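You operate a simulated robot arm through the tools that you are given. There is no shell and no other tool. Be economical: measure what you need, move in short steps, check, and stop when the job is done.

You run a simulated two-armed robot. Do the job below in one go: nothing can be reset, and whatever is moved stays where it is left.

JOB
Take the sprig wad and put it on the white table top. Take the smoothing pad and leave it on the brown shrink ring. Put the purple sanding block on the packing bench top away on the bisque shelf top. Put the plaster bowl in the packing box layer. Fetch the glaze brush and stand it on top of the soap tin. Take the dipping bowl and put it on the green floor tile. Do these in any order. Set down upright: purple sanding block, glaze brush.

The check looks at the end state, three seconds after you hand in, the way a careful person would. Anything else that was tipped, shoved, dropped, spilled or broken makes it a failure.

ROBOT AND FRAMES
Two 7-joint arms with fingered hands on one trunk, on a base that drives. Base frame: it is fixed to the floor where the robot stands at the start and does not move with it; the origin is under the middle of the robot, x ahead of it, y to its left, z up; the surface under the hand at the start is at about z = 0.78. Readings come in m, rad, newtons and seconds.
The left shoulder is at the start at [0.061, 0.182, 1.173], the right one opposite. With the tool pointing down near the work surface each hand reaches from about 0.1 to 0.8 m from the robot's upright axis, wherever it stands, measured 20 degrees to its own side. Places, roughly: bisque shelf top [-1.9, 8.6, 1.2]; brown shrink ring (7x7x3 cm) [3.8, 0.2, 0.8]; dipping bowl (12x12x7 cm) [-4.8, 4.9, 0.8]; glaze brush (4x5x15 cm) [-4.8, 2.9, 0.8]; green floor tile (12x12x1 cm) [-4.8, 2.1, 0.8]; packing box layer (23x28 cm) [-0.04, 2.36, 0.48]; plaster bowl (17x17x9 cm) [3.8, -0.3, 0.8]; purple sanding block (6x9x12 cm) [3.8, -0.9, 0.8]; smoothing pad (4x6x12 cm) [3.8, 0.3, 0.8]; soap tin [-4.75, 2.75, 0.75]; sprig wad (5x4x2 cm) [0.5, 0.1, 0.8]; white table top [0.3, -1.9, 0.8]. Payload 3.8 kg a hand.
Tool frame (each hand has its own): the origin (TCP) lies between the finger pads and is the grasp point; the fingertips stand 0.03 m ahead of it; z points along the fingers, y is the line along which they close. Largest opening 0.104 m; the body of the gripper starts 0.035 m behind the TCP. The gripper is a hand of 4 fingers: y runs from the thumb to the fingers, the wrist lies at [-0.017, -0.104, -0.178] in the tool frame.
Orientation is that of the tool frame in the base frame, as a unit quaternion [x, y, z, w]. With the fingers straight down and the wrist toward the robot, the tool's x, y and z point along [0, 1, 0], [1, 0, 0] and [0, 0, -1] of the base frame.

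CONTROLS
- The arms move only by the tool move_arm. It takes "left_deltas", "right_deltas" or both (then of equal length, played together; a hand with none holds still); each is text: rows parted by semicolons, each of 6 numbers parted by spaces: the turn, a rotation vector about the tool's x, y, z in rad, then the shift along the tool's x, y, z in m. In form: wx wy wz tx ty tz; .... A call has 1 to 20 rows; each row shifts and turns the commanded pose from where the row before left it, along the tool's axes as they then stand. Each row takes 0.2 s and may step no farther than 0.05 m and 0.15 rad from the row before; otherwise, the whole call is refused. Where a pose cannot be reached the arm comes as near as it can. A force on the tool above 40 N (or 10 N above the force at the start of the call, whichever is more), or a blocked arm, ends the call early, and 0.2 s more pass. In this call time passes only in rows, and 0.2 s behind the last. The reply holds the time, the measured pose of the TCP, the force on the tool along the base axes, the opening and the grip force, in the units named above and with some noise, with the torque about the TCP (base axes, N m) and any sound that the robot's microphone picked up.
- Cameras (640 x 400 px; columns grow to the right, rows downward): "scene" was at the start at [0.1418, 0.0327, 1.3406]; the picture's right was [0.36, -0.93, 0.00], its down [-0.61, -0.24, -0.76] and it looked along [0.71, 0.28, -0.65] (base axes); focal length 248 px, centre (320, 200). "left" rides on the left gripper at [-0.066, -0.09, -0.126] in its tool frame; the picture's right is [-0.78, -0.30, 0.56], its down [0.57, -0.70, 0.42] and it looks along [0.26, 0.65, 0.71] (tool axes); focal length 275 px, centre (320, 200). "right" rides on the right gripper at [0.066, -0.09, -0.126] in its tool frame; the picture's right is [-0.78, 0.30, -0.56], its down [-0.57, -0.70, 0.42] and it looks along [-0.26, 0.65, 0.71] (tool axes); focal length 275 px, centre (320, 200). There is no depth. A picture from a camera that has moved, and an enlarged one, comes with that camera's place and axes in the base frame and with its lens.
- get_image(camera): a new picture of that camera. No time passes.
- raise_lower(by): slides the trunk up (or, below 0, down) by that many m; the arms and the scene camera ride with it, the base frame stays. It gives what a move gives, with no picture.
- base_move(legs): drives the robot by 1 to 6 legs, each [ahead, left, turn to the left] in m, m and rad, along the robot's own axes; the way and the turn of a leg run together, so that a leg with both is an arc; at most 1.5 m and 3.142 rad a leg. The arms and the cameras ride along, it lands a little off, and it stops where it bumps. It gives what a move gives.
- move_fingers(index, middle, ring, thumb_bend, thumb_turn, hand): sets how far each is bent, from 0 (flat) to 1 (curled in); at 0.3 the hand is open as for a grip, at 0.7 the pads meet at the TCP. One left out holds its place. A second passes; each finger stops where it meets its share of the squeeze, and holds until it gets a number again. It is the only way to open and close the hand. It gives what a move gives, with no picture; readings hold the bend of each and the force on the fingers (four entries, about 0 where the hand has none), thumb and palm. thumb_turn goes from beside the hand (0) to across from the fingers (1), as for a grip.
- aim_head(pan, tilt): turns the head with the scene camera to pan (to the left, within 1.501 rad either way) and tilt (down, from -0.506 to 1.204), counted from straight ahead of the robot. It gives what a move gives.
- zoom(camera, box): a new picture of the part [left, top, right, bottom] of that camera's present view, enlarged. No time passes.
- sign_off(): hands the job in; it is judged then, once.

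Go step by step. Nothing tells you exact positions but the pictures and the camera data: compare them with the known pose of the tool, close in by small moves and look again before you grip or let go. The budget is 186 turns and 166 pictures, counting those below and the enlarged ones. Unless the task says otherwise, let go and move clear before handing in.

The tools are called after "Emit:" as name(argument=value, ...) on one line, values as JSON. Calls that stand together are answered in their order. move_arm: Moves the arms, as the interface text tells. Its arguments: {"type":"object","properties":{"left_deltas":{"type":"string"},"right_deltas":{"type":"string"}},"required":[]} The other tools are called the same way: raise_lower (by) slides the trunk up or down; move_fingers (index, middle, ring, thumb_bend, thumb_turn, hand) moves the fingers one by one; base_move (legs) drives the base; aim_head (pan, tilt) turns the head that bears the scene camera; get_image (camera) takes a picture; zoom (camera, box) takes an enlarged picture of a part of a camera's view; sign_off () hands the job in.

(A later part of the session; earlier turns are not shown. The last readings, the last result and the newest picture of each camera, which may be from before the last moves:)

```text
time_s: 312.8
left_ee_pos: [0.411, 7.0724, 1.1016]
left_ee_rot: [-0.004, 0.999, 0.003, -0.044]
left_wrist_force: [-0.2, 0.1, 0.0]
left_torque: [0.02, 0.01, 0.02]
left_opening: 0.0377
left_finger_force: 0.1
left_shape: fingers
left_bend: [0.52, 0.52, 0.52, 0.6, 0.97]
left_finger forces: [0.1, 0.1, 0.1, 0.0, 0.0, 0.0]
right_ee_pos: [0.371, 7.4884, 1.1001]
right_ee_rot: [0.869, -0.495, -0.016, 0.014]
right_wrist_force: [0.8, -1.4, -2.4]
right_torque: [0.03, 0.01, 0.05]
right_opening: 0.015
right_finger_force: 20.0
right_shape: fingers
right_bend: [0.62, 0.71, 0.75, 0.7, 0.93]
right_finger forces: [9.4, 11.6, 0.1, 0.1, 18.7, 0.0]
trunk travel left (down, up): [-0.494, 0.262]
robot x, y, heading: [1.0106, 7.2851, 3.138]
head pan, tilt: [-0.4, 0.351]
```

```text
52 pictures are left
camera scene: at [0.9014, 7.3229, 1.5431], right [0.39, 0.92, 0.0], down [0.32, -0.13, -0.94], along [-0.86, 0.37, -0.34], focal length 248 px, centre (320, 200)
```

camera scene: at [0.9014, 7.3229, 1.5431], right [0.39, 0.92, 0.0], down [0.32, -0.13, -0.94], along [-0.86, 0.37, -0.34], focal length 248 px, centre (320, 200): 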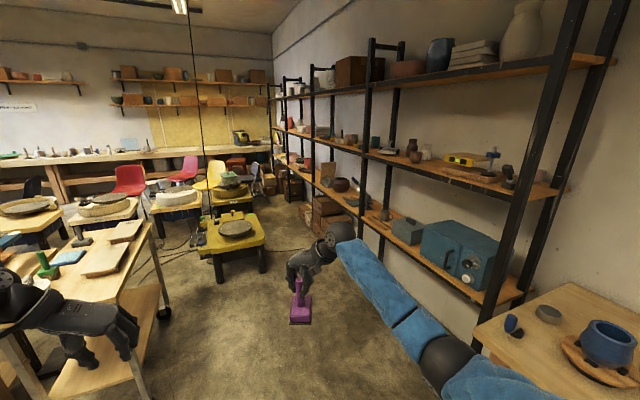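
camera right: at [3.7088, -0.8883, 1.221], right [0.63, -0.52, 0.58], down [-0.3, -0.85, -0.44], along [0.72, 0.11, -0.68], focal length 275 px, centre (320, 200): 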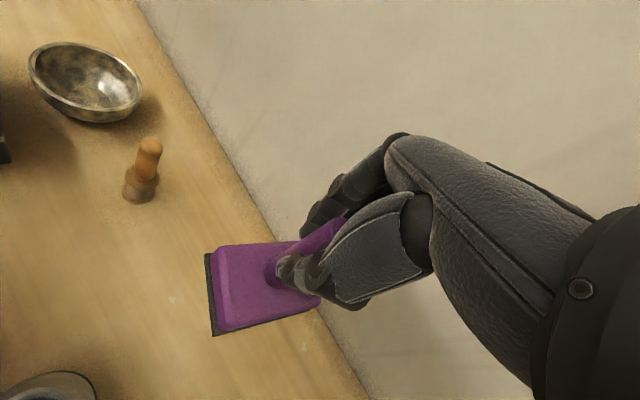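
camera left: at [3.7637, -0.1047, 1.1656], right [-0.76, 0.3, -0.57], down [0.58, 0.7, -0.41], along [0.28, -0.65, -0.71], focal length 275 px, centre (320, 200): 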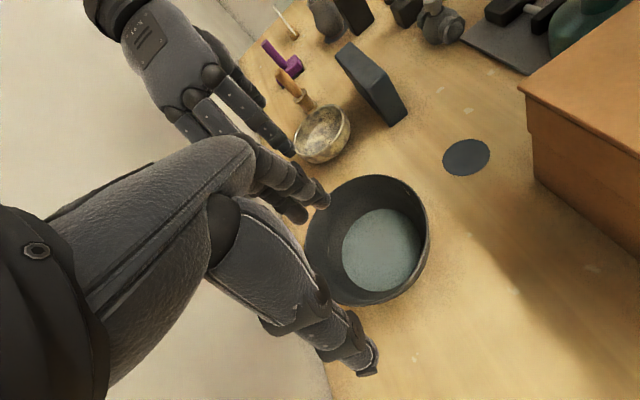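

Emit:
zoom(camera="scene", box=[190, 60, 390, 290])

```text
1.74 times, centred on (290, 175) of scene
camera zoom: at [0.9014, 7.3229, 1.5431], right [0.39, 0.92, 0.0], down [0.32, -0.13, -0.94], along [-0.86, 0.37, -0.34], focal length 432 px, centre (372, 244)
```

zoom: 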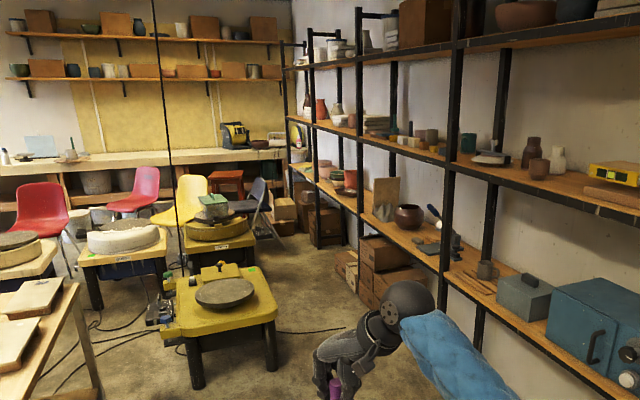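

The racks' middle plank (z≈1.2) runs the whole length. I raise the trunk, turn to face it around x≈-0.6 and look for free space.

Emit:
raise_lower(by=0.25)

Emit:
base_move(legs=[[1.2, 0, 0], [0, 0, -1.2]])

Emit:
aim_head(pan=0.1, tilt=0.35)

Emit:
get_image(camera="scene")

```text
time_s: 315.4
left_ee_pos: [0.4108, 7.0714, 1.3503]
left_ee_rot: [-0.003, 0.999, 0.003, -0.044]
left_wrist_force: [-0.1, -0.7, -0.8]
left_torque: [0.01, -0.05, -0.03]
left_opening: 0.0383
left_finger_force: 0.0
left_shape: fingers
left_bend: [0.52, 0.52, 0.52, 0.6, 0.97]
left_finger forces: [0.0, 0.0, 0.1, 0.1, 0.0, 0.0]
right_ee_pos: [0.3708, 7.4882, 1.3487]
right_ee_rot: [0.869, -0.494, -0.016, 0.014]
right_wrist_force: [0.5, -0.1, -1.8]
right_torque: [0.0, -0.02, -0.02]
right_opening: 0.0151
right_finger_force: 19.6
right_shape: fingers
right_bend: [0.62, 0.71, 0.75, 0.7, 0.93]
right_finger forces: [9.4, 11.7, 0.0, 0.0, 18.8, 0.0]
trunk travel left (down, up): [-0.744, 0.012]
robot x, y, heading: [1.0123, 7.2808, 3.143]
head pan, tilt: [-0.4, 0.351]
```

```text
time_s: 324.5
left_ee_pos: [-0.6172, 7.7789, 1.3529]
left_ee_rot: [0.562, 0.826, 0.028, -0.034]
left_wrist_force: [0.2, 0.2, -0.1]
left_torque: [-0.01, 0.01, 0.0]
left_opening: 0.0383
left_finger_force: 0.0
left_shape: fingers
left_bend: [0.52, 0.52, 0.52, 0.6, 0.97]
left_finger forces: [0.0, 0.0, 0.1, 0.1, 0.0, 0.1]
right_ee_pos: [-0.2417, 7.9681, 1.3493]
right_ee_rot: [-0.437, 0.899, 0.02, -0.002]
right_wrist_force: [-0.8, -0.9, -2.4]
right_torque: [0.0, -0.01, -0.01]
right_opening: 0.015
right_finger_force: 20.4
right_shape: fingers
right_bend: [0.62, 0.71, 0.75, 0.71, 0.93]
right_finger forces: [9.5, 11.9, 0.1, 0.1, 18.5, 0.0]
trunk travel left (down, up): [-0.744, 0.012]
robot x, y, heading: [-0.1971, 7.2981, 1.934]
head pan, tilt: [-0.4, 0.351]
```

```text
time_s: 325.4
left_ee_pos: [-0.6157, 7.7794, 1.3522]
left_ee_rot: [0.562, 0.826, 0.028, -0.035]
left_wrist_force: [-0.3, 0.2, -0.5]
left_torque: [0.01, 0.0, 0.01]
left_opening: 0.0383
left_finger_force: 0.2
left_shape: fingers
left_bend: [0.52, 0.52, 0.52, 0.6, 0.97]
left_finger forces: [0.0, 0.0, 0.0, 0.1, 0.0, 0.0]
right_ee_pos: [-0.2421, 7.9669, 1.3501]
right_ee_rot: [-0.438, 0.899, 0.022, -0.003]
right_wrist_force: [0.1, -0.2, -2.7]
right_torque: [-0.03, 0.03, -0.02]
right_opening: 0.0147
right_finger_force: 20.0
right_shape: fingers
right_bend: [0.62, 0.71, 0.75, 0.71, 0.93]
right_finger forces: [9.4, 11.9, 0.1, 0.1, 18.5, 0.0]
trunk travel left (down, up): [-0.744, 0.012]
robot x, y, heading: [-0.2024, 7.2959, 1.937]
head pan, tilt: [0.099, 0.351]
```

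```text
50 pictures are left
camera scene: at [-0.2472, 7.393, 1.7934], right [0.89, 0.45, 0.0], down [0.15, -0.31, -0.94], along [-0.42, 0.84, -0.34], focal length 248 px, centre (320, 200)
```

scene: 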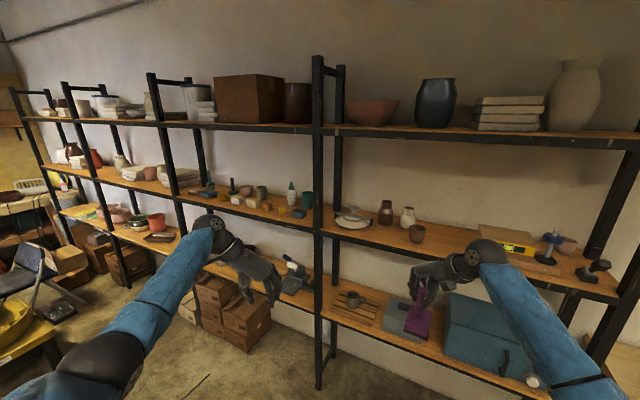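

Emit:
zoom(camera="scene", box=[150, 140, 430, 290])

```text
2.29 times, centred on (290, 215) of scene
camera zoom: at [-0.2472, 7.393, 1.7934], right [0.89, 0.45, 0.0], down [0.15, -0.31, -0.94], along [-0.42, 0.84, -0.34], focal length 567 px, centre (389, 166)
```

zoom: 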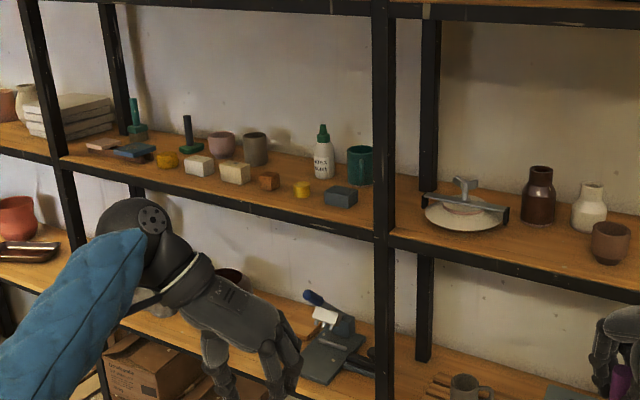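

There's clear space on the middle plank right of the small cup, near (-0.16, 8.55). I retract the left hand, square up to the shelf and move nearer.

Emit:
move_arm(left_deltas="0 0 0 -0.045 0 0; 0 0 0 -0.045 0 0; 0 0 0 -0.045 0 0; 0 0 0 -0.045 0 0; 0 0 0 -0.045 0 0; 0 0 0 -0.045 0 0")

Emit:
base_move(legs=[[0, 0, -0.366], [0.3, 0.17, 0]])

Emit:
aim_head(pan=-0.2, tilt=0.5)

Emit:
get_image(camera="scene")

```text
time_s: 326.8
left_ee_pos: [-0.5169, 7.5262, 1.3287]
left_ee_rot: [0.562, 0.826, 0.029, -0.035]
left_wrist_force: [-1.4, -0.6, 0.4]
left_torque: [0.0, -0.01, 0.01]
left_opening: 0.0382
left_finger_force: 0.1
left_shape: fingers
left_bend: [0.52, 0.52, 0.52, 0.6, 0.97]
left_finger forces: [0.1, 0.0, 0.1, 0.0, 0.0, 0.0]
right_ee_pos: [-0.241, 7.9664, 1.3502]
right_ee_rot: [-0.437, 0.899, 0.022, -0.002]
right_wrist_force: [0.5, -0.5, -1.1]
right_torque: [0.0, 0.0, 0.02]
right_opening: 0.0148
right_finger_force: 20.0
right_shape: fingers
right_bend: [0.62, 0.71, 0.75, 0.71, 0.93]
right_finger forces: [9.5, 11.9, 0.1, 0.0, 18.6, 0.0]
trunk travel left (down, up): [-0.744, 0.012]
robot x, y, heading: [-0.2059, 7.2975, 1.937]
head pan, tilt: [0.099, 0.351]
```

```text
time_s: 330.1
left_ee_pos: [-0.592, 7.9148, 1.3289]
left_ee_rot: [0.698, 0.714, 0.034, -0.029]
left_wrist_force: [-0.7, 0.3, 0.1]
left_torque: [0.0, 0.01, -0.02]
left_opening: 0.0383
left_finger_force: 0.1
left_shape: fingers
left_bend: [0.52, 0.52, 0.52, 0.6, 0.97]
left_finger forces: [0.0, 0.0, 0.1, 0.0, 0.0, 0.1]
right_ee_pos: [-0.1815, 8.2306, 1.3494]
right_ee_rot: [-0.273, 0.962, 0.022, 0.001]
right_wrist_force: [-0.9, -0.2, -2.1]
right_torque: [-0.02, 0.02, 0.02]
right_opening: 0.0148
right_finger_force: 20.8
right_shape: fingers
right_bend: [0.62, 0.71, 0.75, 0.71, 0.93]
right_finger forces: [9.6, 12.1, 0.1, 0.1, 18.5, 0.0]
trunk travel left (down, up): [-0.744, 0.012]
robot x, y, heading: [-0.3705, 7.5874, 1.584]
head pan, tilt: [0.099, 0.351]
```

```text
time_s: 330.9
left_ee_pos: [-0.5925, 7.9148, 1.3286]
left_ee_rot: [0.698, 0.715, 0.033, -0.029]
left_wrist_force: [0.0, -0.4, 0.1]
left_torque: [-0.03, 0.0, 0.01]
left_opening: 0.0382
left_finger_force: 0.0
left_shape: fingers
left_bend: [0.52, 0.52, 0.52, 0.6, 0.97]
left_finger forces: [0.1, 0.0, 0.0, 0.1, 0.1, 0.0]
right_ee_pos: [-0.1828, 8.2311, 1.349]
right_ee_rot: [-0.272, 0.962, 0.021, 0.002]
right_wrist_force: [-0.5, -0.1, -1.7]
right_torque: [0.03, 0.01, -0.02]
right_opening: 0.015
right_finger_force: 19.9
right_shape: fingers
right_bend: [0.62, 0.71, 0.75, 0.71, 0.93]
right_finger forces: [9.5, 12.1, 0.0, 0.0, 18.5, 0.0]
trunk travel left (down, up): [-0.744, 0.012]
robot x, y, heading: [-0.3735, 7.5883, 1.582]
head pan, tilt: [-0.201, 0.499]
```

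```text
48 pictures are left
camera scene: at [-0.3592, 7.691, 1.7797], right [0.98, -0.18, 0.0], down [-0.09, -0.47, -0.88], along [0.16, 0.86, -0.48], focal length 248 px, centre (320, 200)
```

scene: 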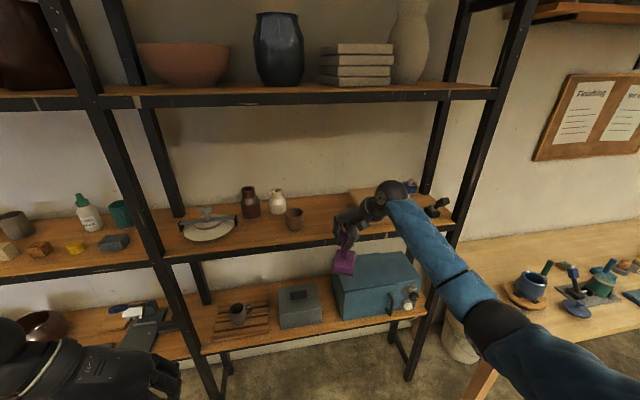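

Target spot (-0.13, 8.53), clear of cup and board. Raise the hand 3 cm and drive in.

Emit:
move_arm(right_deltas="0 0 0 0 0 -0.03")

Emit:
base_move(legs=[[0.28, -0.05, 0]])

Emit:
get_image(camera="scene")

Emit:
get_image(camera="right")

```text
time_s: 331.3
left_ee_pos: [-0.5929, 7.9138, 1.3292]
left_ee_rot: [0.698, 0.714, 0.034, -0.029]
left_wrist_force: [0.3, 0.0, -0.4]
left_torque: [0.01, 0.0, 0.0]
left_opening: 0.0383
left_finger_force: 0.1
left_shape: fingers
left_bend: [0.52, 0.52, 0.52, 0.6, 0.97]
left_finger forces: [0.1, 0.0, 0.0, 0.1, 0.0, 0.0]
right_ee_pos: [-0.1819, 8.2304, 1.379]
right_ee_rot: [-0.272, 0.962, 0.02, 0.001]
right_wrist_force: [-0.1, -0.1, -1.4]
right_torque: [0.01, -0.01, 0.01]
right_opening: 0.0147
right_finger_force: 20.2
right_shape: fingers
right_bend: [0.62, 0.71, 0.75, 0.71, 0.93]
right_finger forces: [9.6, 12.1, 0.1, 0.0, 18.6, 0.1]
trunk travel left (down, up): [-0.744, 0.012]
robot x, y, heading: [-0.3771, 7.5905, 1.589]
head pan, tilt: [-0.201, 0.499]
```

```text
time_s: 333.3
left_ee_pos: [-0.5459, 8.1951, 1.3289]
left_ee_rot: [0.699, 0.714, 0.034, -0.03]
left_wrist_force: [0.5, 0.3, 0.0]
left_torque: [0.0, -0.01, 0.02]
left_opening: 0.0383
left_finger_force: 0.0
left_shape: fingers
left_bend: [0.52, 0.52, 0.52, 0.6, 0.97]
left_finger forces: [0.1, 0.0, 0.0, 0.0, 0.0, 0.0]
right_ee_pos: [-0.1345, 8.511, 1.3779]
right_ee_rot: [-0.271, 0.962, 0.021, 0.001]
right_wrist_force: [-0.1, -0.3, -1.5]
right_torque: [0.01, 0.0, -0.01]
right_opening: 0.0144
right_finger_force: 20.2
right_shape: fingers
right_bend: [0.62, 0.71, 0.75, 0.71, 0.93]
right_finger forces: [9.5, 12.2, 0.0, 0.0, 18.7, 0.0]
trunk travel left (down, up): [-0.744, 0.012]
robot x, y, heading: [-0.3278, 7.8706, 1.581]
head pan, tilt: [-0.201, 0.499]
```

```text
47 pictures are left
camera scene: at [-0.313, 7.9713, 1.7798], right [0.98, -0.19, 0.0], down [-0.09, -0.47, -0.88], along [0.16, 0.86, -0.48], focal length 248 px, centre (320, 200)
```

scene: 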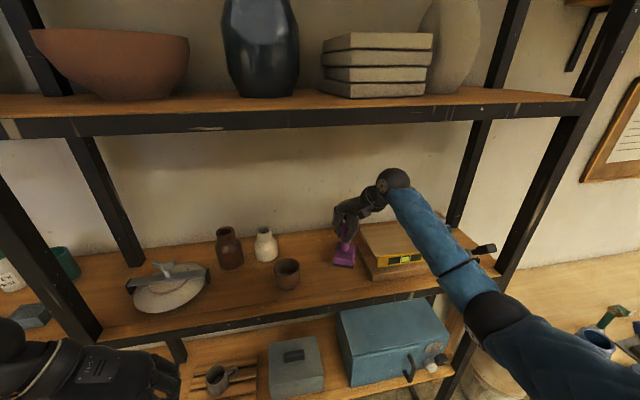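

```text
46 pictures are left
camera right: at [-0.143, 8.3937, 1.5001], right [0.51, 0.63, 0.58], down [0.85, -0.28, -0.44], along [-0.12, 0.72, -0.68], focal length 275 px, centre (320, 200)
```

right: 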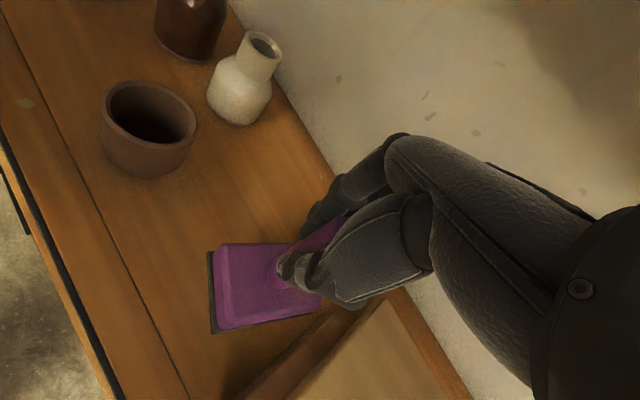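

The block hangs above a clear patch; I shift 2.5 cm away from the board, then lower.

Emit:
move_arm(right_deltas="0 0 0 0.021 0.013 0; 0 0 0 0 0 0.025; 0 0 0 0 0 0.02; 0 0 0 0 0 0.006; 0 0 0 0 0 0")

Emit:
get_image(camera="right")

```text
time_s: 334.5
left_ee_pos: [-0.5458, 8.1959, 1.3288]
left_ee_rot: [0.699, 0.714, 0.033, -0.029]
left_wrist_force: [0.4, 0.0, -0.9]
left_torque: [0.01, 0.01, 0.02]
left_opening: 0.038
left_finger_force: 0.0
left_shape: fingers
left_bend: [0.52, 0.52, 0.52, 0.6, 0.97]
left_finger forces: [0.0, 0.0, 0.1, 0.0, 0.0, 0.0]
right_ee_pos: [-0.16, 8.5143, 1.3266]
right_ee_rot: [-0.271, 0.962, 0.021, 0.001]
right_wrist_force: [-0.2, 0.5, -3.1]
right_torque: [0.0, 0.01, 0.01]
right_opening: 0.0147
right_finger_force: 20.4
right_shape: fingers
right_bend: [0.61, 0.71, 0.75, 0.71, 0.93]
right_finger forces: [9.6, 12.3, 0.0, 0.0, 18.6, 0.0]
trunk travel left (down, up): [-0.744, 0.012]
robot x, y, heading: [-0.3294, 7.8734, 1.585]
head pan, tilt: [-0.201, 0.499]
```

```text
45 pictures are left
camera right: at [-0.1683, 8.3967, 1.4476], right [0.51, 0.64, 0.58], down [0.85, -0.28, -0.44], along [-0.12, 0.72, -0.68], focal length 275 px, centre (320, 200)
```

right: 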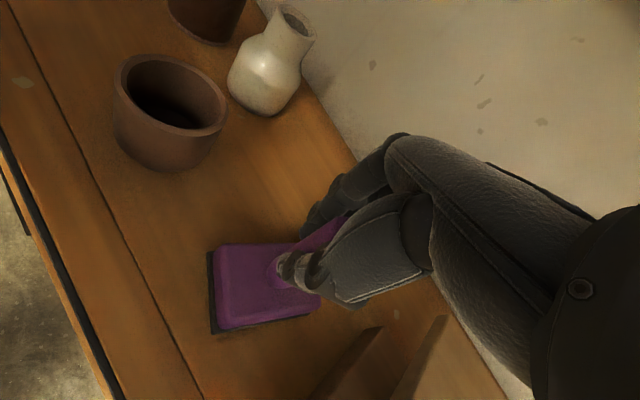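

Clear all around. Lower in fine steps to contact.

Emit:
move_arm(right_deltas="0 0 0 0 0 0.006; 0 0 0 0 0 0.004; 0 0 0 0 0 0.004; 0 0 0 0 0 0.003; 0 0 0 0 0 0.003; 0 0 0 0 0 0.003")

```text
time_s: 335.9
left_ee_pos: [-0.5463, 8.1944, 1.3286]
left_ee_rot: [0.699, 0.714, 0.035, -0.03]
left_wrist_force: [-0.1, 0.4, 1.1]
left_torque: [0.0, -0.01, -0.02]
left_opening: 0.0383
left_finger_force: 0.0
left_shape: fingers
left_bend: [0.52, 0.52, 0.52, 0.6, 0.97]
left_finger forces: [0.1, 0.0, 0.0, 0.0, 0.0, 0.0]
right_ee_pos: [-0.162, 8.516, 1.3176]
right_ee_rot: [-0.272, 0.962, 0.033, -0.001]
right_wrist_force: [-0.2, -14.8, 16.5]
right_torque: [-0.49, 0.08, 0.13]
right_opening: 0.0143
right_finger_force: 22.3
right_shape: fingers
right_bend: [0.71, 0.72, 0.75, 0.71, 0.91]
right_finger forces: [8.6, 8.7, 0.0, 0.0, 27.2, 0.0]
trunk travel left (down, up): [-0.744, 0.012]
robot x, y, heading: [-0.3289, 7.8727, 1.585]
head pan, tilt: [-0.201, 0.499]
stopped in row 6 (right hand): the force on the tool passed its limit at 40 N (the readings are from after the stop); the commanded pose is now the measured one
```

Emit:
move_arm(right_deltas="0 0 0 0 0 -0.004; 0 0 0 0 0 0")

Emit:
get_image(camera="right")

```text
time_s: 336.5
left_ee_pos: [-0.5451, 8.1935, 1.3297]
left_ee_rot: [0.699, 0.714, 0.035, -0.029]
left_wrist_force: [0.1, 1.7, -1.2]
left_torque: [0.01, 0.02, 0.0]
left_opening: 0.0384
left_finger_force: 0.1
left_shape: fingers
left_bend: [0.52, 0.52, 0.52, 0.6, 0.97]
left_finger forces: [0.1, 0.0, 0.0, 0.1, 0.0, 0.1]
right_ee_pos: [-0.1613, 8.5154, 1.3192]
right_ee_rot: [-0.272, 0.962, 0.03, 0.001]
right_wrist_force: [-0.9, -5.5, 7.5]
right_torque: [-0.17, 0.11, 0.06]
right_opening: 0.0146
right_finger_force: 21.3
right_shape: fingers
right_bend: [0.71, 0.72, 0.75, 0.71, 0.91]
right_finger forces: [9.8, 11.0, 0.0, 0.0, 22.3, 0.1]
trunk travel left (down, up): [-0.744, 0.012]
robot x, y, heading: [-0.3303, 7.8719, 1.583]
head pan, tilt: [-0.201, 0.499]
```

```text
44 pictures are left
camera right: at [-0.1699, 8.3968, 1.4372], right [0.51, 0.62, 0.59], down [0.85, -0.27, -0.45], along [-0.12, 0.73, -0.67], focal length 275 px, centre (320, 200)
```

right: 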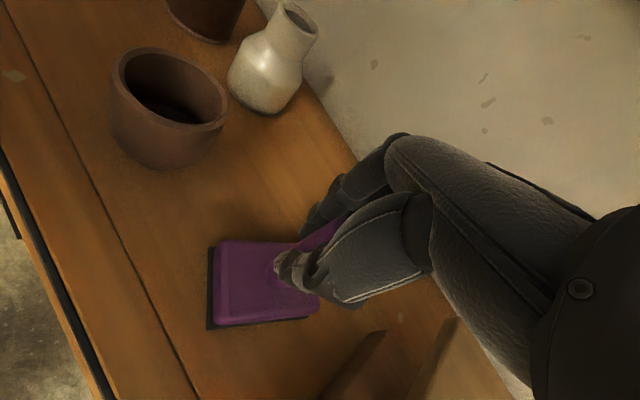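

Contact with light load, block flat. Open and rise.

Emit:
move_fingers(hand="right", index=0.45, middle=0.45, ring=0.45, thumb_bend=0.45)

Emit:
move_arm(right_deltas="0 0 0 0 0 -0.015; 0 0 0 0 0 -0.025; 0 0 0 0 0 -0.03; 0 0 0 0 0 -0.03; 0 0 0 0 -0.04 0; 0 0 0 0 -0.04 0")

Emit:
get_image(camera="right")

```text
time_s: 337.5
left_ee_pos: [-0.5458, 8.1966, 1.3283]
left_ee_rot: [0.699, 0.714, 0.033, -0.029]
left_wrist_force: [0.4, 0.5, -0.3]
left_torque: [0.0, 0.03, 0.01]
left_opening: 0.0383
left_finger_force: 0.0
left_shape: fingers
left_bend: [0.52, 0.52, 0.52, 0.6, 0.97]
left_finger forces: [0.0, 0.1, 0.0, 0.0, 0.0, 0.0]
right_ee_pos: [-0.1598, 8.518, 1.3166]
right_ee_rot: [-0.271, 0.962, 0.029, 0.001]
right_wrist_force: [0.8, 0.8, -0.1]
right_torque: [-0.01, 0.0, 0.03]
right_opening: 0.0663
right_finger_force: 0.0
right_shape: fingers
right_bend: [0.45, 0.45, 0.45, 0.45, 0.97]
right_finger forces: [0.0, 0.1, 0.0, 0.0, 0.0, 0.0]
trunk travel left (down, up): [-0.744, 0.012]
robot x, y, heading: [-0.3282, 7.8704, 1.587]
head pan, tilt: [-0.201, 0.499]
```

```text
time_s: 338.9
left_ee_pos: [-0.5442, 8.1942, 1.3298]
left_ee_rot: [0.699, 0.714, 0.035, -0.03]
left_wrist_force: [0.2, -0.1, 0.4]
left_torque: [0.02, 0.02, 0.02]
left_opening: 0.0384
left_finger_force: 0.1
left_shape: fingers
left_bend: [0.52, 0.52, 0.52, 0.6, 0.97]
left_finger forces: [0.0, 0.0, 0.0, 0.0, 0.0, 0.0]
right_ee_pos: [-0.1148, 8.4419, 1.4114]
right_ee_rot: [-0.273, 0.962, 0.03, 0.001]
right_wrist_force: [-0.3, -1.0, 0.0]
right_torque: [-0.01, 0.0, -0.03]
right_opening: 0.0666
right_finger_force: 0.0
right_shape: fingers
right_bend: [0.45, 0.45, 0.45, 0.45, 0.97]
right_finger forces: [0.1, 0.0, 0.1, 0.1, 0.1, 0.0]
trunk travel left (down, up): [-0.744, 0.012]
robot x, y, heading: [-0.3298, 7.8701, 1.585]
head pan, tilt: [-0.201, 0.499]
```

```text
43 pictures are left
camera right: at [-0.1224, 8.3229, 1.531], right [0.52, 0.63, 0.59], down [0.85, -0.27, -0.45], along [-0.12, 0.73, -0.67], focal length 275 px, centre (320, 200)
```

right: 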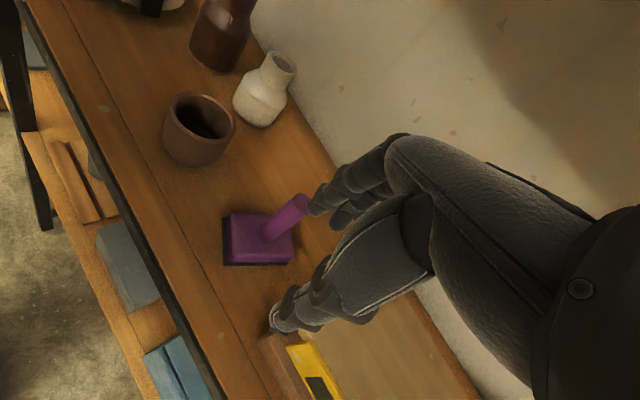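

Job 4 done: the block stands on the shelf. Now the west bench; the wheels block the direct way, so I return along the known aisles.

Emit:
base_move(legs=[[-0.55, 0, 0], [0, 0, -1.585], [1.5, 0, 0], [1.5, 0, 0]])

```text
time_s: 360.1
left_ee_pos: [3.0247, 7.3885, 1.3292]
left_ee_rot: [0.998, -0.045, 0.044, 0.005]
left_wrist_force: [0.8, -0.7, 0.5]
left_torque: [0.01, -0.03, 0.0]
left_opening: 0.0385
left_finger_force: 0.1
left_shape: fingers
left_bend: [0.52, 0.52, 0.52, 0.6, 0.97]
left_finger forces: [0.0, 0.0, 0.0, 0.0, 0.1, 0.1]
right_ee_pos: [3.2236, 6.9351, 1.4122]
right_ee_rot: [0.534, 0.845, 0.019, 0.023]
right_wrist_force: [0.2, 1.3, 0.5]
right_torque: [-0.03, -0.01, 0.0]
right_opening: 0.0664
right_finger_force: 0.1
right_shape: fingers
right_bend: [0.45, 0.45, 0.45, 0.45, 0.97]
right_finger forces: [0.0, 0.1, 0.0, 0.0, 0.1, 0.0]
trunk travel left (down, up): [-0.744, 0.012]
robot x, y, heading: [2.6783, 7.2081, -0.098]
head pan, tilt: [-0.201, 0.499]
```

Emit:
base_move(legs=[[0, 0, -1.473], [1.5, 0, 0], [1.5, 0, 0]])

```text
time_s: 378.1
left_ee_pos: [2.8728, 3.8754, 1.3299]
left_ee_rot: [0.713, -0.7, 0.03, 0.034]
left_wrist_force: [0.3, 0.8, -0.6]
left_torque: [0.0, 0.02, -0.01]
left_opening: 0.0381
left_finger_force: 0.0
left_shape: fingers
left_bend: [0.52, 0.52, 0.52, 0.6, 0.97]
left_finger forces: [0.0, 0.0, 0.0, 0.1, 0.1, 0.0]
right_ee_pos: [2.4436, 3.6298, 1.4119]
right_ee_rot: [0.963, 0.27, -0.001, 0.029]
right_wrist_force: [-0.6, 0.8, -0.4]
right_torque: [-0.01, -0.01, -0.02]
right_opening: 0.0664
right_finger_force: 0.1
right_shape: fingers
right_bend: [0.45, 0.45, 0.45, 0.45, 0.97]
right_finger forces: [0.0, 0.0, 0.0, 0.1, 0.1, 0.0]
trunk travel left (down, up): [-0.744, 0.012]
robot x, y, heading: [2.6554, 4.2018, -1.563]
head pan, tilt: [-0.201, 0.499]
```

Emit:
base_move(legs=[[1.5, 0, 0], [1.5, 0, 0], [0.1, 0, 0], [0, 0, -1.578], [1.5, 0, 0]])

```text
time_s: 404.2
left_ee_pos: [0.7576, 1.0399, 1.3286]
left_ee_rot: [0.04, 0.998, 0.005, -0.044]
left_wrist_force: [0.8, 0.1, -0.5]
left_torque: [-0.04, 0.0, 0.01]
left_opening: 0.0382
left_finger_force: 0.0
left_shape: fingers
left_bend: [0.52, 0.52, 0.52, 0.6, 0.97]
left_finger forces: [0.0, 0.0, 0.1, 0.0, 0.1, 0.0]
right_ee_pos: [0.5542, 1.4928, 1.4116]
right_ee_rot: [0.846, -0.532, -0.022, 0.019]
right_wrist_force: [0.1, 0.1, 0.3]
right_torque: [0.0, -0.01, 0.02]
right_opening: 0.0663
right_finger_force: 0.1
right_shape: fingers
right_bend: [0.45, 0.45, 0.45, 0.45, 0.97]
right_finger forces: [0.0, 0.0, 0.1, 0.0, 0.1, 0.0]
trunk travel left (down, up): [-0.744, 0.012]
robot x, y, heading: [1.1032, 1.2203, 3.05]
head pan, tilt: [-0.201, 0.499]
```

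Emit:
base_move(legs=[[0, 0.15, 0.09], [1.5, 0, 0], [1.4, 0, 0]])

Emit:
aim_head(pan=-0.3, tilt=0.4)

Emit:
get_image(camera="scene")

```text
time_s: 419.5
left_ee_pos: [-2.1937, 0.83, 1.3293]
left_ee_rot: [-0.017, 0.999, 0.004, -0.045]
left_wrist_force: [0.5, 0.0, 0.3]
left_torque: [-0.01, -0.03, -0.03]
left_opening: 0.0383
left_finger_force: 0.0
left_shape: fingers
left_bend: [0.52, 0.52, 0.52, 0.6, 0.97]
left_finger forces: [0.0, 0.0, 0.0, 0.1, 0.0, 0.0]
right_ee_pos: [-2.4485, 1.2584, 1.4113]
right_ee_rot: [0.876, -0.482, -0.021, 0.021]
right_wrist_force: [0.2, 0.2, -0.8]
right_torque: [0.01, 0.0, 0.03]
right_opening: 0.0664
right_finger_force: 0.2
right_shape: fingers
right_bend: [0.45, 0.45, 0.45, 0.45, 0.97]
right_finger forces: [0.0, 0.0, 0.0, 0.0, 0.0, 0.0]
trunk travel left (down, up): [-0.744, 0.012]
robot x, y, heading: [-1.8728, 1.051, -3.117]
head pan, tilt: [-0.201, 0.499]
```

```text
time_s: 420.2
left_ee_pos: [-2.1948, 0.8314, 1.3288]
left_ee_rot: [-0.018, 0.999, 0.003, -0.045]
left_wrist_force: [0.6, -0.3, 0.1]
left_torque: [-0.01, -0.01, 0.02]
left_opening: 0.0382
left_finger_force: 0.1
left_shape: fingers
left_bend: [0.52, 0.52, 0.52, 0.6, 0.97]
left_finger forces: [0.0, 0.0, 0.1, 0.1, 0.1, 0.1]
right_ee_pos: [-2.4485, 1.258, 1.4107]
right_ee_rot: [0.876, -0.482, -0.021, 0.021]
right_wrist_force: [0.4, 0.3, -0.3]
right_torque: [0.03, 0.0, -0.02]
right_opening: 0.0664
right_finger_force: 0.0
right_shape: fingers
right_bend: [0.45, 0.45, 0.45, 0.45, 0.97]
right_finger forces: [0.0, 0.0, 0.0, 0.0, 0.0, 0.0]
trunk travel left (down, up): [-0.744, 0.012]
robot x, y, heading: [-1.8708, 1.054, -3.117]
head pan, tilt: [-0.3, 0.4]
```

```text
42 pictures are left
camera scene: at [-1.9723, 1.079, 1.7888], right [0.27, 0.96, 0.0], down [0.38, -0.11, -0.92], along [-0.89, 0.25, -0.39], focal length 248 px, centre (320, 200)
```

scene: 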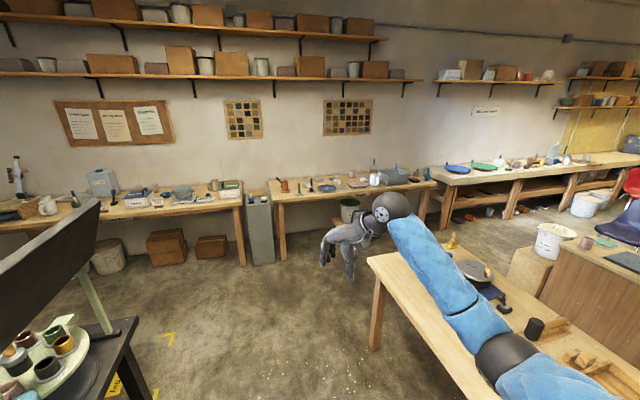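

The west bench with tile, brush and tin is ahead (edge x≈-4.25). I advance and strafe right in front of it.

Emit:
base_move(legs=[[1.5, 0, -0.025], [0.15, 0, 0], [0, -1.25, 0]])

Emit:
raise_lower(by=-0.2)

Emit:
aim_head(pan=0.0, tilt=0.5)

Emit:
get_image(camera="scene")

```text
time_s: 434.4
left_ee_pos: [-3.8035, 2.0938, 1.329]
left_ee_rot: [0.023, 0.999, 0.004, -0.045]
left_wrist_force: [0.1, 0.0, 0.0]
left_torque: [0.01, 0.02, -0.03]
left_opening: 0.0381
left_finger_force: 0.1
left_shape: fingers
left_bend: [0.52, 0.52, 0.52, 0.6, 0.97]
left_finger forces: [0.0, 0.0, 0.1, 0.0, 0.0, 0.1]
right_ee_pos: [-4.0221, 2.5381, 1.4128]
right_ee_rot: [0.855, -0.517, -0.022, 0.02]
right_wrist_force: [-0.3, 0.4, -0.7]
right_torque: [0.03, 0.01, 0.0]
right_opening: 0.0665
right_finger_force: 0.0
right_shape: fingers
right_bend: [0.45, 0.45, 0.45, 0.45, 0.97]
right_finger forces: [0.1, 0.0, 0.1, 0.0, 0.0, 0.1]
trunk travel left (down, up): [-0.744, 0.012]
robot x, y, heading: [-3.4619, 2.2873, 3.085]
head pan, tilt: [-0.3, 0.4]
```

```text
time_s: 436.6
left_ee_pos: [-3.8028, 2.0928, 1.128]
left_ee_rot: [0.023, 0.999, 0.004, -0.044]
left_wrist_force: [0.0, 0.5, -0.5]
left_torque: [0.02, 0.0, 0.01]
left_opening: 0.038
left_finger_force: 0.0
left_shape: fingers
left_bend: [0.52, 0.52, 0.52, 0.6, 0.97]
left_finger forces: [0.0, 0.1, 0.0, 0.0, 0.0, 0.0]
right_ee_pos: [-4.0219, 2.5379, 1.2103]
right_ee_rot: [0.855, -0.518, -0.023, 0.02]
right_wrist_force: [-0.7, 0.1, 0.2]
right_torque: [0.02, 0.01, 0.0]
right_opening: 0.0663
right_finger_force: 0.1
right_shape: fingers
right_bend: [0.45, 0.45, 0.45, 0.45, 0.97]
right_finger forces: [0.1, 0.1, 0.0, 0.2, 0.0, 0.0]
trunk travel left (down, up): [-0.544, 0.212]
robot x, y, heading: [-3.4649, 2.2889, 3.086]
head pan, tilt: [-0.3, 0.4]
```

```text
time_s: 437.4
left_ee_pos: [-3.8047, 2.0924, 1.1284]
left_ee_rot: [0.024, 0.999, 0.004, -0.044]
left_wrist_force: [-0.4, 0.1, 0.6]
left_torque: [0.02, -0.01, -0.05]
left_opening: 0.0382
left_finger_force: 0.1
left_shape: fingers
left_bend: [0.52, 0.52, 0.52, 0.6, 0.97]
left_finger forces: [0.1, 0.0, 0.0, 0.0, 0.0, 0.1]
right_ee_pos: [-4.0209, 2.5383, 1.2111]
right_ee_rot: [0.855, -0.518, -0.022, 0.019]
right_wrist_force: [0.6, -0.8, 0.5]
right_torque: [0.01, -0.03, 0.01]
right_opening: 0.0667
right_finger_force: 0.0
right_shape: fingers
right_bend: [0.45, 0.45, 0.45, 0.45, 0.97]
right_finger forces: [0.0, 0.1, 0.1, 0.0, 0.0, 0.0]
trunk travel left (down, up): [-0.544, 0.212]
robot x, y, heading: [-3.4659, 2.2878, 3.085]
head pan, tilt: [0.0, 0.499]
```

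```text
41 pictures are left
camera scene: at [-3.5728, 2.2943, 1.5797], right [0.06, 1.0, 0.0], down [0.48, -0.03, -0.88], along [-0.88, 0.05, -0.48], focal length 248 px, centre (320, 200)
```

scene: 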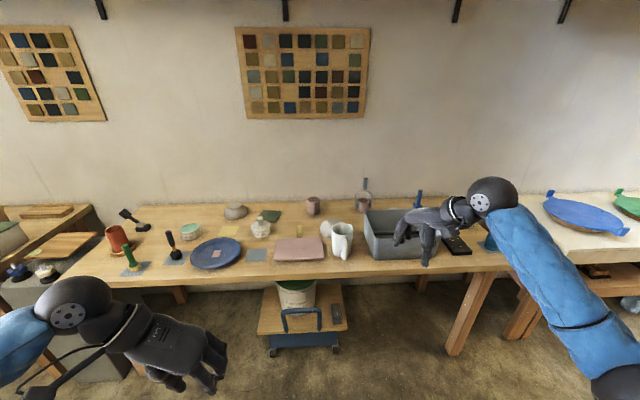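

Emit:
zoom(camera="scene", box=[200, 170, 480, 280])

```text
2.29 times, centred on (340, 225) of scene
camera zoom: at [-3.5728, 2.2943, 1.5797], right [0.06, 1.0, 0.0], down [0.48, -0.03, -0.88], along [-0.88, 0.05, -0.48], focal length 567 px, centre (274, 143)
```

zoom: 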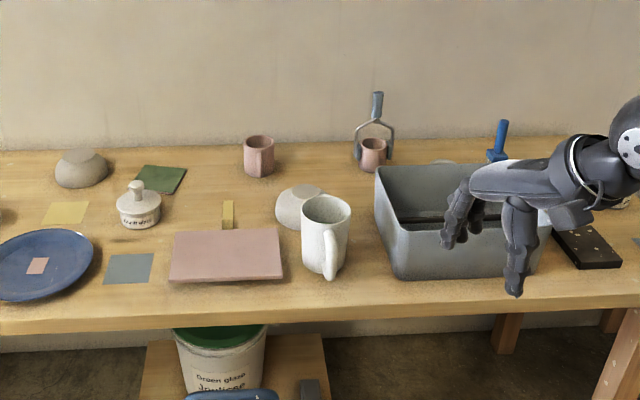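

The green tile is at (-4.82, 2.07). The brush (blue handle) stands behind the grey tray near y≈2.95. I move closer to see it and the soap tin.

Emit:
base_move(legs=[[0, -0.4, 0.05], [0.35, 0, 0]])

Emit:
aim_head(pan=-0.1, tilt=0.65)

Emit:
get_image(camera="scene")

```text
time_s: 441.7
left_ee_pos: [-4.1221, 2.4666, 1.1285]
left_ee_rot: [-0.013, 0.999, 0.003, -0.044]
left_wrist_force: [-1.3, 0.0, 0.2]
left_torque: [-0.01, 0.01, 0.02]
left_opening: 0.0382
left_finger_force: 0.0
left_shape: fingers
left_bend: [0.52, 0.52, 0.52, 0.6, 0.97]
left_finger forces: [0.0, 0.0, 0.1, 0.0, 0.0, 0.1]
right_ee_pos: [-4.3716, 2.8963, 1.2105]
right_ee_rot: [0.874, -0.486, -0.02, 0.02]
right_wrist_force: [0.4, -0.2, 0.0]
right_torque: [-0.02, 0.0, -0.03]
right_opening: 0.0665
right_finger_force: 0.0
right_shape: fingers
right_bend: [0.45, 0.45, 0.45, 0.45, 0.97]
right_finger forces: [0.1, 0.0, 0.0, 0.0, 0.0, 0.1]
trunk travel left (down, up): [-0.544, 0.212]
robot x, y, heading: [-3.796, 2.6905, -3.126]
head pan, tilt: [0.0, 0.499]
```

```text
time_s: 442.4
left_ee_pos: [-4.1213, 2.4677, 1.1291]
left_ee_rot: [-0.013, 0.999, 0.003, -0.045]
left_wrist_force: [0.1, 0.3, 0.1]
left_torque: [0.01, -0.01, 0.02]
left_opening: 0.0381
left_finger_force: 0.0
left_shape: fingers
left_bend: [0.52, 0.52, 0.52, 0.6, 0.97]
left_finger forces: [0.0, 0.0, 0.1, 0.1, 0.0, 0.0]
right_ee_pos: [-4.369, 2.8969, 1.2107]
right_ee_rot: [0.874, -0.486, -0.021, 0.02]
right_wrist_force: [0.2, 0.6, 0.5]
right_torque: [-0.01, -0.02, 0.01]
right_opening: 0.0662
right_finger_force: 0.1
right_shape: fingers
right_bend: [0.45, 0.45, 0.45, 0.45, 0.97]
right_finger forces: [0.1, 0.0, 0.0, 0.0, 0.1, 0.1]
trunk travel left (down, up): [-0.544, 0.212]
robot x, y, heading: [-3.7986, 2.6805, -3.123]
head pan, tilt: [-0.099, 0.649]
```

```text
39 pictures are left
camera scene: at [-3.9008, 2.6947, 1.5664], right [0.08, 1.0, 0.0], down [0.6, -0.05, -0.8], along [-0.79, 0.07, -0.6], focal length 248 px, centre (320, 200)
```

scene: 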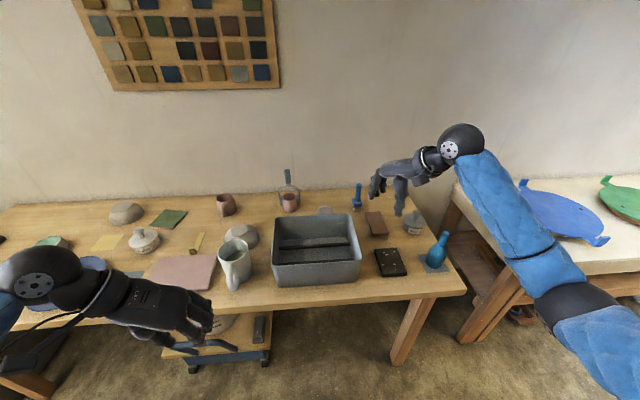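

Emit:
zoom(camera="scene", box=[260, 165, 430, 295])

Emit:
get_image(camera="right")

```text
3.08 times, centred on (345, 230) of scene
camera zoom: at [-3.9008, 2.6947, 1.5664], right [0.08, 1.0, 0.0], down [0.6, -0.05, -0.8], along [-0.79, 0.07, -0.6], focal length 764 px, centre (243, 108)
```

zoom: 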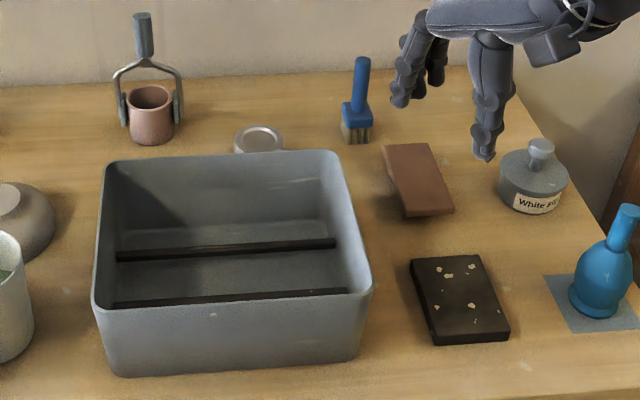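

```text
37 pictures are left
camera right: at [-4.2529, 2.8886, 1.3306], right [-0.63, 0.51, 0.59], down [0.27, 0.85, -0.45], along [-0.73, -0.13, -0.67], focal length 275 px, centre (320, 200)
```

right: 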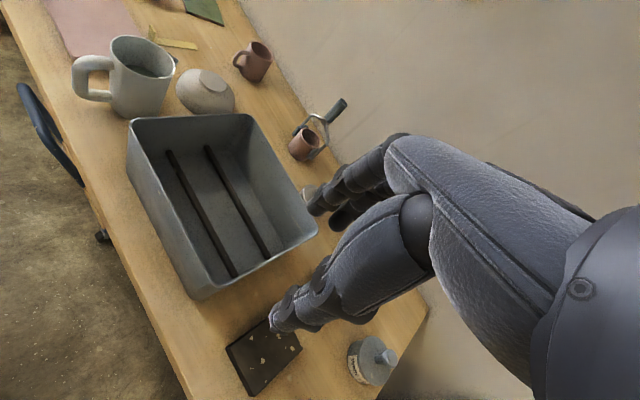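

The soap tin is the round metal tin behind the grey tray at ≈(-4.80, 2.80); the brush stands at ≈(-4.83, 2.96), top z≈0.94. I drive in, lower the trunk and look from the right hand.

Emit:
base_move(legs=[[0.31, -0.06, -0.02]])

Emit:
raise_lower(by=-0.12)

Emit:
move_fingers(hand="right", index=0.35, middle=0.35, ring=0.35, thumb_bend=0.35)

Emit:
get_image(camera="right")

Emit:
zoom(camera="scene", box=[260, 140, 430, 270])

```text
time_s: 444.5
left_ee_pos: [-4.426, 2.5329, 1.129]
left_ee_rot: [-0.002, 0.999, 0.002, -0.044]
left_wrist_force: [-0.9, 0.3, -0.3]
left_torque: [-0.04, -0.01, -0.03]
left_opening: 0.0383
left_finger_force: 0.1
left_shape: fingers
left_bend: [0.52, 0.52, 0.52, 0.6, 0.97]
left_finger forces: [0.0, 0.1, 0.0, 0.1, 0.1, 0.1]
right_ee_pos: [-4.6674, 2.9667, 1.2115]
right_ee_rot: [0.869, -0.495, -0.021, 0.02]
right_wrist_force: [-0.5, 0.0, -0.3]
right_torque: [0.0, -0.01, -0.02]
right_opening: 0.0663
right_finger_force: 0.1
right_shape: fingers
right_bend: [0.45, 0.45, 0.45, 0.45, 0.97]
right_finger forces: [0.0, 0.1, 0.0, 0.0, 0.1, 0.0]
trunk travel left (down, up): [-0.544, 0.212]
robot x, y, heading: [-4.0975, 2.7462, 3.139]
head pan, tilt: [-0.099, 0.649]
```

```text
time_s: 446.0
left_ee_pos: [-4.427, 2.5324, 1.0086]
left_ee_rot: [-0.004, 0.999, 0.003, -0.045]
left_wrist_force: [-0.6, 0.1, 0.8]
left_torque: [-0.02, 0.01, -0.01]
left_opening: 0.0382
left_finger_force: 0.0
left_shape: fingers
left_bend: [0.52, 0.52, 0.52, 0.6, 0.97]
left_finger forces: [0.0, 0.0, 0.0, 0.0, 0.0, 0.1]
right_ee_pos: [-4.6667, 2.9665, 1.0916]
right_ee_rot: [0.868, -0.495, -0.023, 0.02]
right_wrist_force: [0.9, -0.1, -0.1]
right_torque: [0.03, -0.03, 0.0]
right_opening: 0.0662
right_finger_force: 0.1
right_shape: fingers
right_bend: [0.45, 0.45, 0.45, 0.45, 0.97]
right_finger forces: [0.0, 0.1, 0.0, 0.0, 0.0, 0.0]
trunk travel left (down, up): [-0.424, 0.332]
robot x, y, heading: [-4.0944, 2.7424, 3.14]
head pan, tilt: [-0.099, 0.649]
```

```text
time_s: 447.0
left_ee_pos: [-4.4261, 2.5334, 1.0086]
left_ee_rot: [-0.003, 0.999, 0.003, -0.045]
left_wrist_force: [0.6, -0.4, 0.6]
left_torque: [0.0, -0.01, -0.02]
left_opening: 0.0382
left_finger_force: 0.1
left_shape: fingers
left_bend: [0.52, 0.52, 0.52, 0.6, 0.97]
left_finger forces: [0.1, 0.0, 0.0, 0.0, 0.0, 0.0]
right_ee_pos: [-4.6663, 2.966, 1.0907]
right_ee_rot: [0.868, -0.495, -0.021, 0.02]
right_wrist_force: [0.0, 0.1, -0.5]
right_torque: [0.02, -0.03, -0.03]
right_opening: 0.0914
right_finger_force: 0.0
right_shape: fingers
right_bend: [0.35, 0.35, 0.35, 0.35, 0.97]
right_finger forces: [0.0, 0.0, 0.0, 0.0, 0.1, 0.0]
trunk travel left (down, up): [-0.424, 0.332]
robot x, y, heading: [-4.0979, 2.7462, 3.145]
head pan, tilt: [-0.099, 0.649]
```

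```text
36 pictures are left
camera right: at [-4.5491, 2.9562, 1.2106], right [-0.62, 0.52, 0.59], down [0.29, 0.84, -0.45], along [-0.73, -0.11, -0.67], focal length 275 px, centre (320, 200)
```

right: 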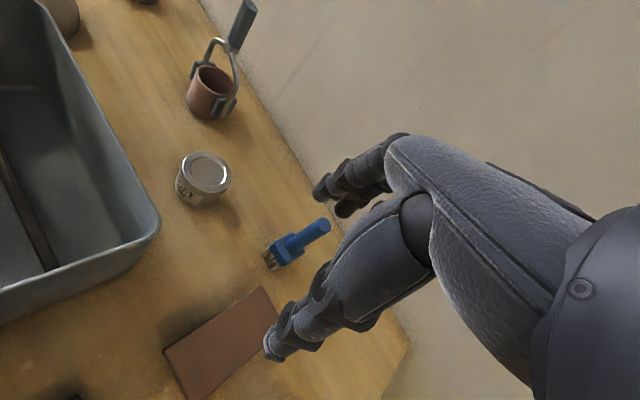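

```text
3.08 times, centred on (345, 205) of scene
camera zoom: at [-4.2192, 2.7553, 1.4457], right [0.1, 0.99, 0.0], down [0.6, -0.06, -0.8], along [-0.79, 0.08, -0.6], focal length 764 px, centre (243, 185)
```

zoom: 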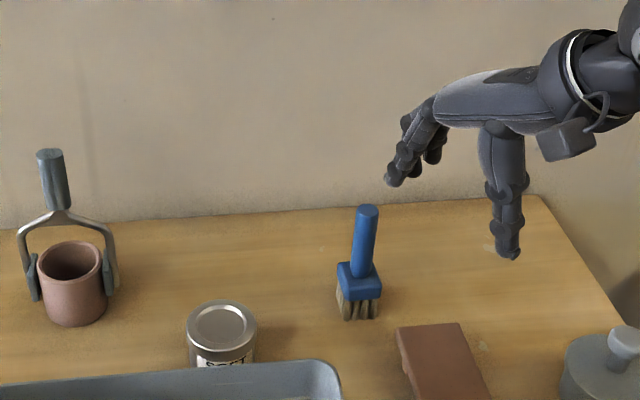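

The tin's lid is at (-4.756, 2.787, z≈0.855); the brush at (-4.816, 2.946), top 0.947. Move over the brush and lower partway.

Emit:
move_arm(right_deltas="0 0 0 -0.015 0.035 0; 0 0 0 -0.015 0.035 0; 0 0 0 -0.014 0.034 0; 0 0 0 -0.014 0.034 0; 0 0 0 0 0 0.04; 0 0 0 0 0 0.04; 0 0 0 0 0 0.04; 0 0 0 0 0 0.01; 0 0 0 0 0 0")

Emit:
get_image(camera="right")

```text
time_s: 449.0
left_ee_pos: [-4.4268, 2.5326, 1.0083]
left_ee_rot: [-0.003, 0.999, 0.003, -0.045]
left_wrist_force: [1.1, -0.9, -0.1]
left_torque: [-0.03, 0.04, 0.03]
left_opening: 0.0383
left_finger_force: 0.1
left_shape: fingers
left_bend: [0.52, 0.52, 0.52, 0.6, 0.97]
left_finger forces: [0.1, 0.0, 0.0, 0.0, 0.0, 0.0]
right_ee_pos: [-4.8234, 2.9424, 0.9694]
right_ee_rot: [0.868, -0.495, -0.021, 0.02]
right_wrist_force: [0.3, -0.9, -0.4]
right_torque: [0.0, -0.01, 0.01]
right_opening: 0.0923
right_finger_force: 0.0
right_shape: fingers
right_bend: [0.35, 0.35, 0.35, 0.35, 0.97]
right_finger forces: [0.0, 0.0, 0.0, 0.1, 0.0, 0.0]
trunk travel left (down, up): [-0.424, 0.332]
robot x, y, heading: [-4.0985, 2.7454, 3.144]
head pan, tilt: [-0.099, 0.649]
```

```text
34 pictures are left
camera right: at [-4.7058, 2.9327, 1.0897], right [-0.62, 0.52, 0.59], down [0.29, 0.84, -0.45], along [-0.73, -0.11, -0.67], focal length 275 px, centre (320, 200)
```

right: 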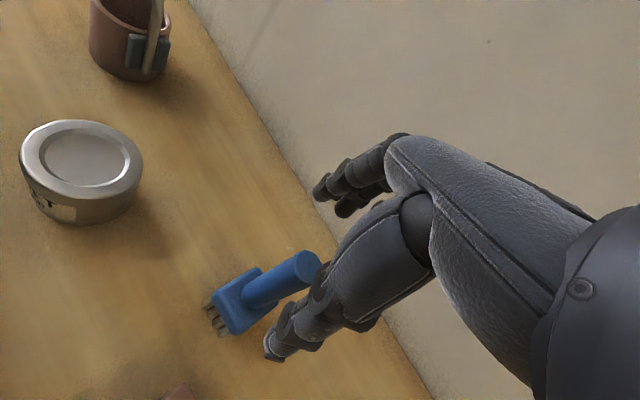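

Aligned. Final shift, lower 4 cm and close.

Emit:
move_arm(right_deltas="0 0 0 -0.002 -0.006 0; 0 0 0 0 0 0.02; 0 0 0 0 0 0.02")

Emit:
move_fingers(hand="right", index=0.65, middle=0.65, ring=0.65, thumb_bend=0.65)

Emit:
get_image(camera="right")

```text
time_s: 449.8
left_ee_pos: [-4.4266, 2.5328, 1.0085]
left_ee_rot: [-0.002, 0.999, 0.003, -0.044]
left_wrist_force: [-0.9, -0.5, 0.0]
left_torque: [-0.01, 0.01, 0.03]
left_opening: 0.0382
left_finger_force: 0.1
left_shape: fingers
left_bend: [0.52, 0.52, 0.52, 0.6, 0.97]
left_finger forces: [0.0, 0.0, 0.0, 0.0, 0.0, 0.1]
right_ee_pos: [-4.8212, 2.9473, 0.9305]
right_ee_rot: [0.868, -0.495, -0.022, 0.019]
right_wrist_force: [0.6, -0.5, 0.3]
right_torque: [0.03, -0.04, -0.01]
right_opening: 0.0919
right_finger_force: 0.0
right_shape: fingers
right_bend: [0.35, 0.35, 0.35, 0.35, 0.97]
right_finger forces: [0.0, 0.0, 0.0, 0.1, 0.0, 0.0]
trunk travel left (down, up): [-0.424, 0.332]
robot x, y, heading: [-4.0989, 2.746, 3.139]
head pan, tilt: [-0.099, 0.649]
```

```text
time_s: 450.8
left_ee_pos: [-4.4259, 2.5331, 1.0079]
left_ee_rot: [-0.002, 0.999, 0.003, -0.045]
left_wrist_force: [0.0, -0.7, -0.3]
left_torque: [0.0, 0.01, 0.02]
left_opening: 0.0382
left_finger_force: 0.0
left_shape: fingers
left_bend: [0.52, 0.52, 0.52, 0.6, 0.97]
left_finger forces: [0.1, 0.0, 0.0, 0.0, 0.0, 0.1]
right_ee_pos: [-4.8212, 2.9475, 0.929]
right_ee_rot: [0.869, -0.495, -0.021, 0.02]
right_wrist_force: [-0.2, 0.3, 0.3]
right_torque: [-0.01, 0.02, -0.02]
right_opening: 0.0212
right_finger_force: 1.7
right_shape: fingers
right_bend: [0.63, 0.65, 0.65, 0.63, 0.97]
right_finger forces: [1.6, 0.1, 0.1, 0.1, 1.8, 0.1]
trunk travel left (down, up): [-0.424, 0.332]
robot x, y, heading: [-4.0926, 2.7461, 3.141]
head pan, tilt: [-0.099, 0.649]
```

```text
33 pictures are left
camera right: at [-4.7038, 2.9374, 1.0489], right [-0.62, 0.52, 0.59], down [0.29, 0.84, -0.45], along [-0.73, -0.11, -0.67], focal length 275 px, centre (320, 200)
```

right: 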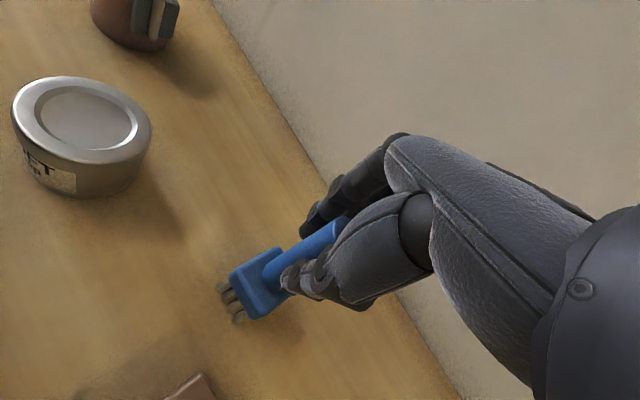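

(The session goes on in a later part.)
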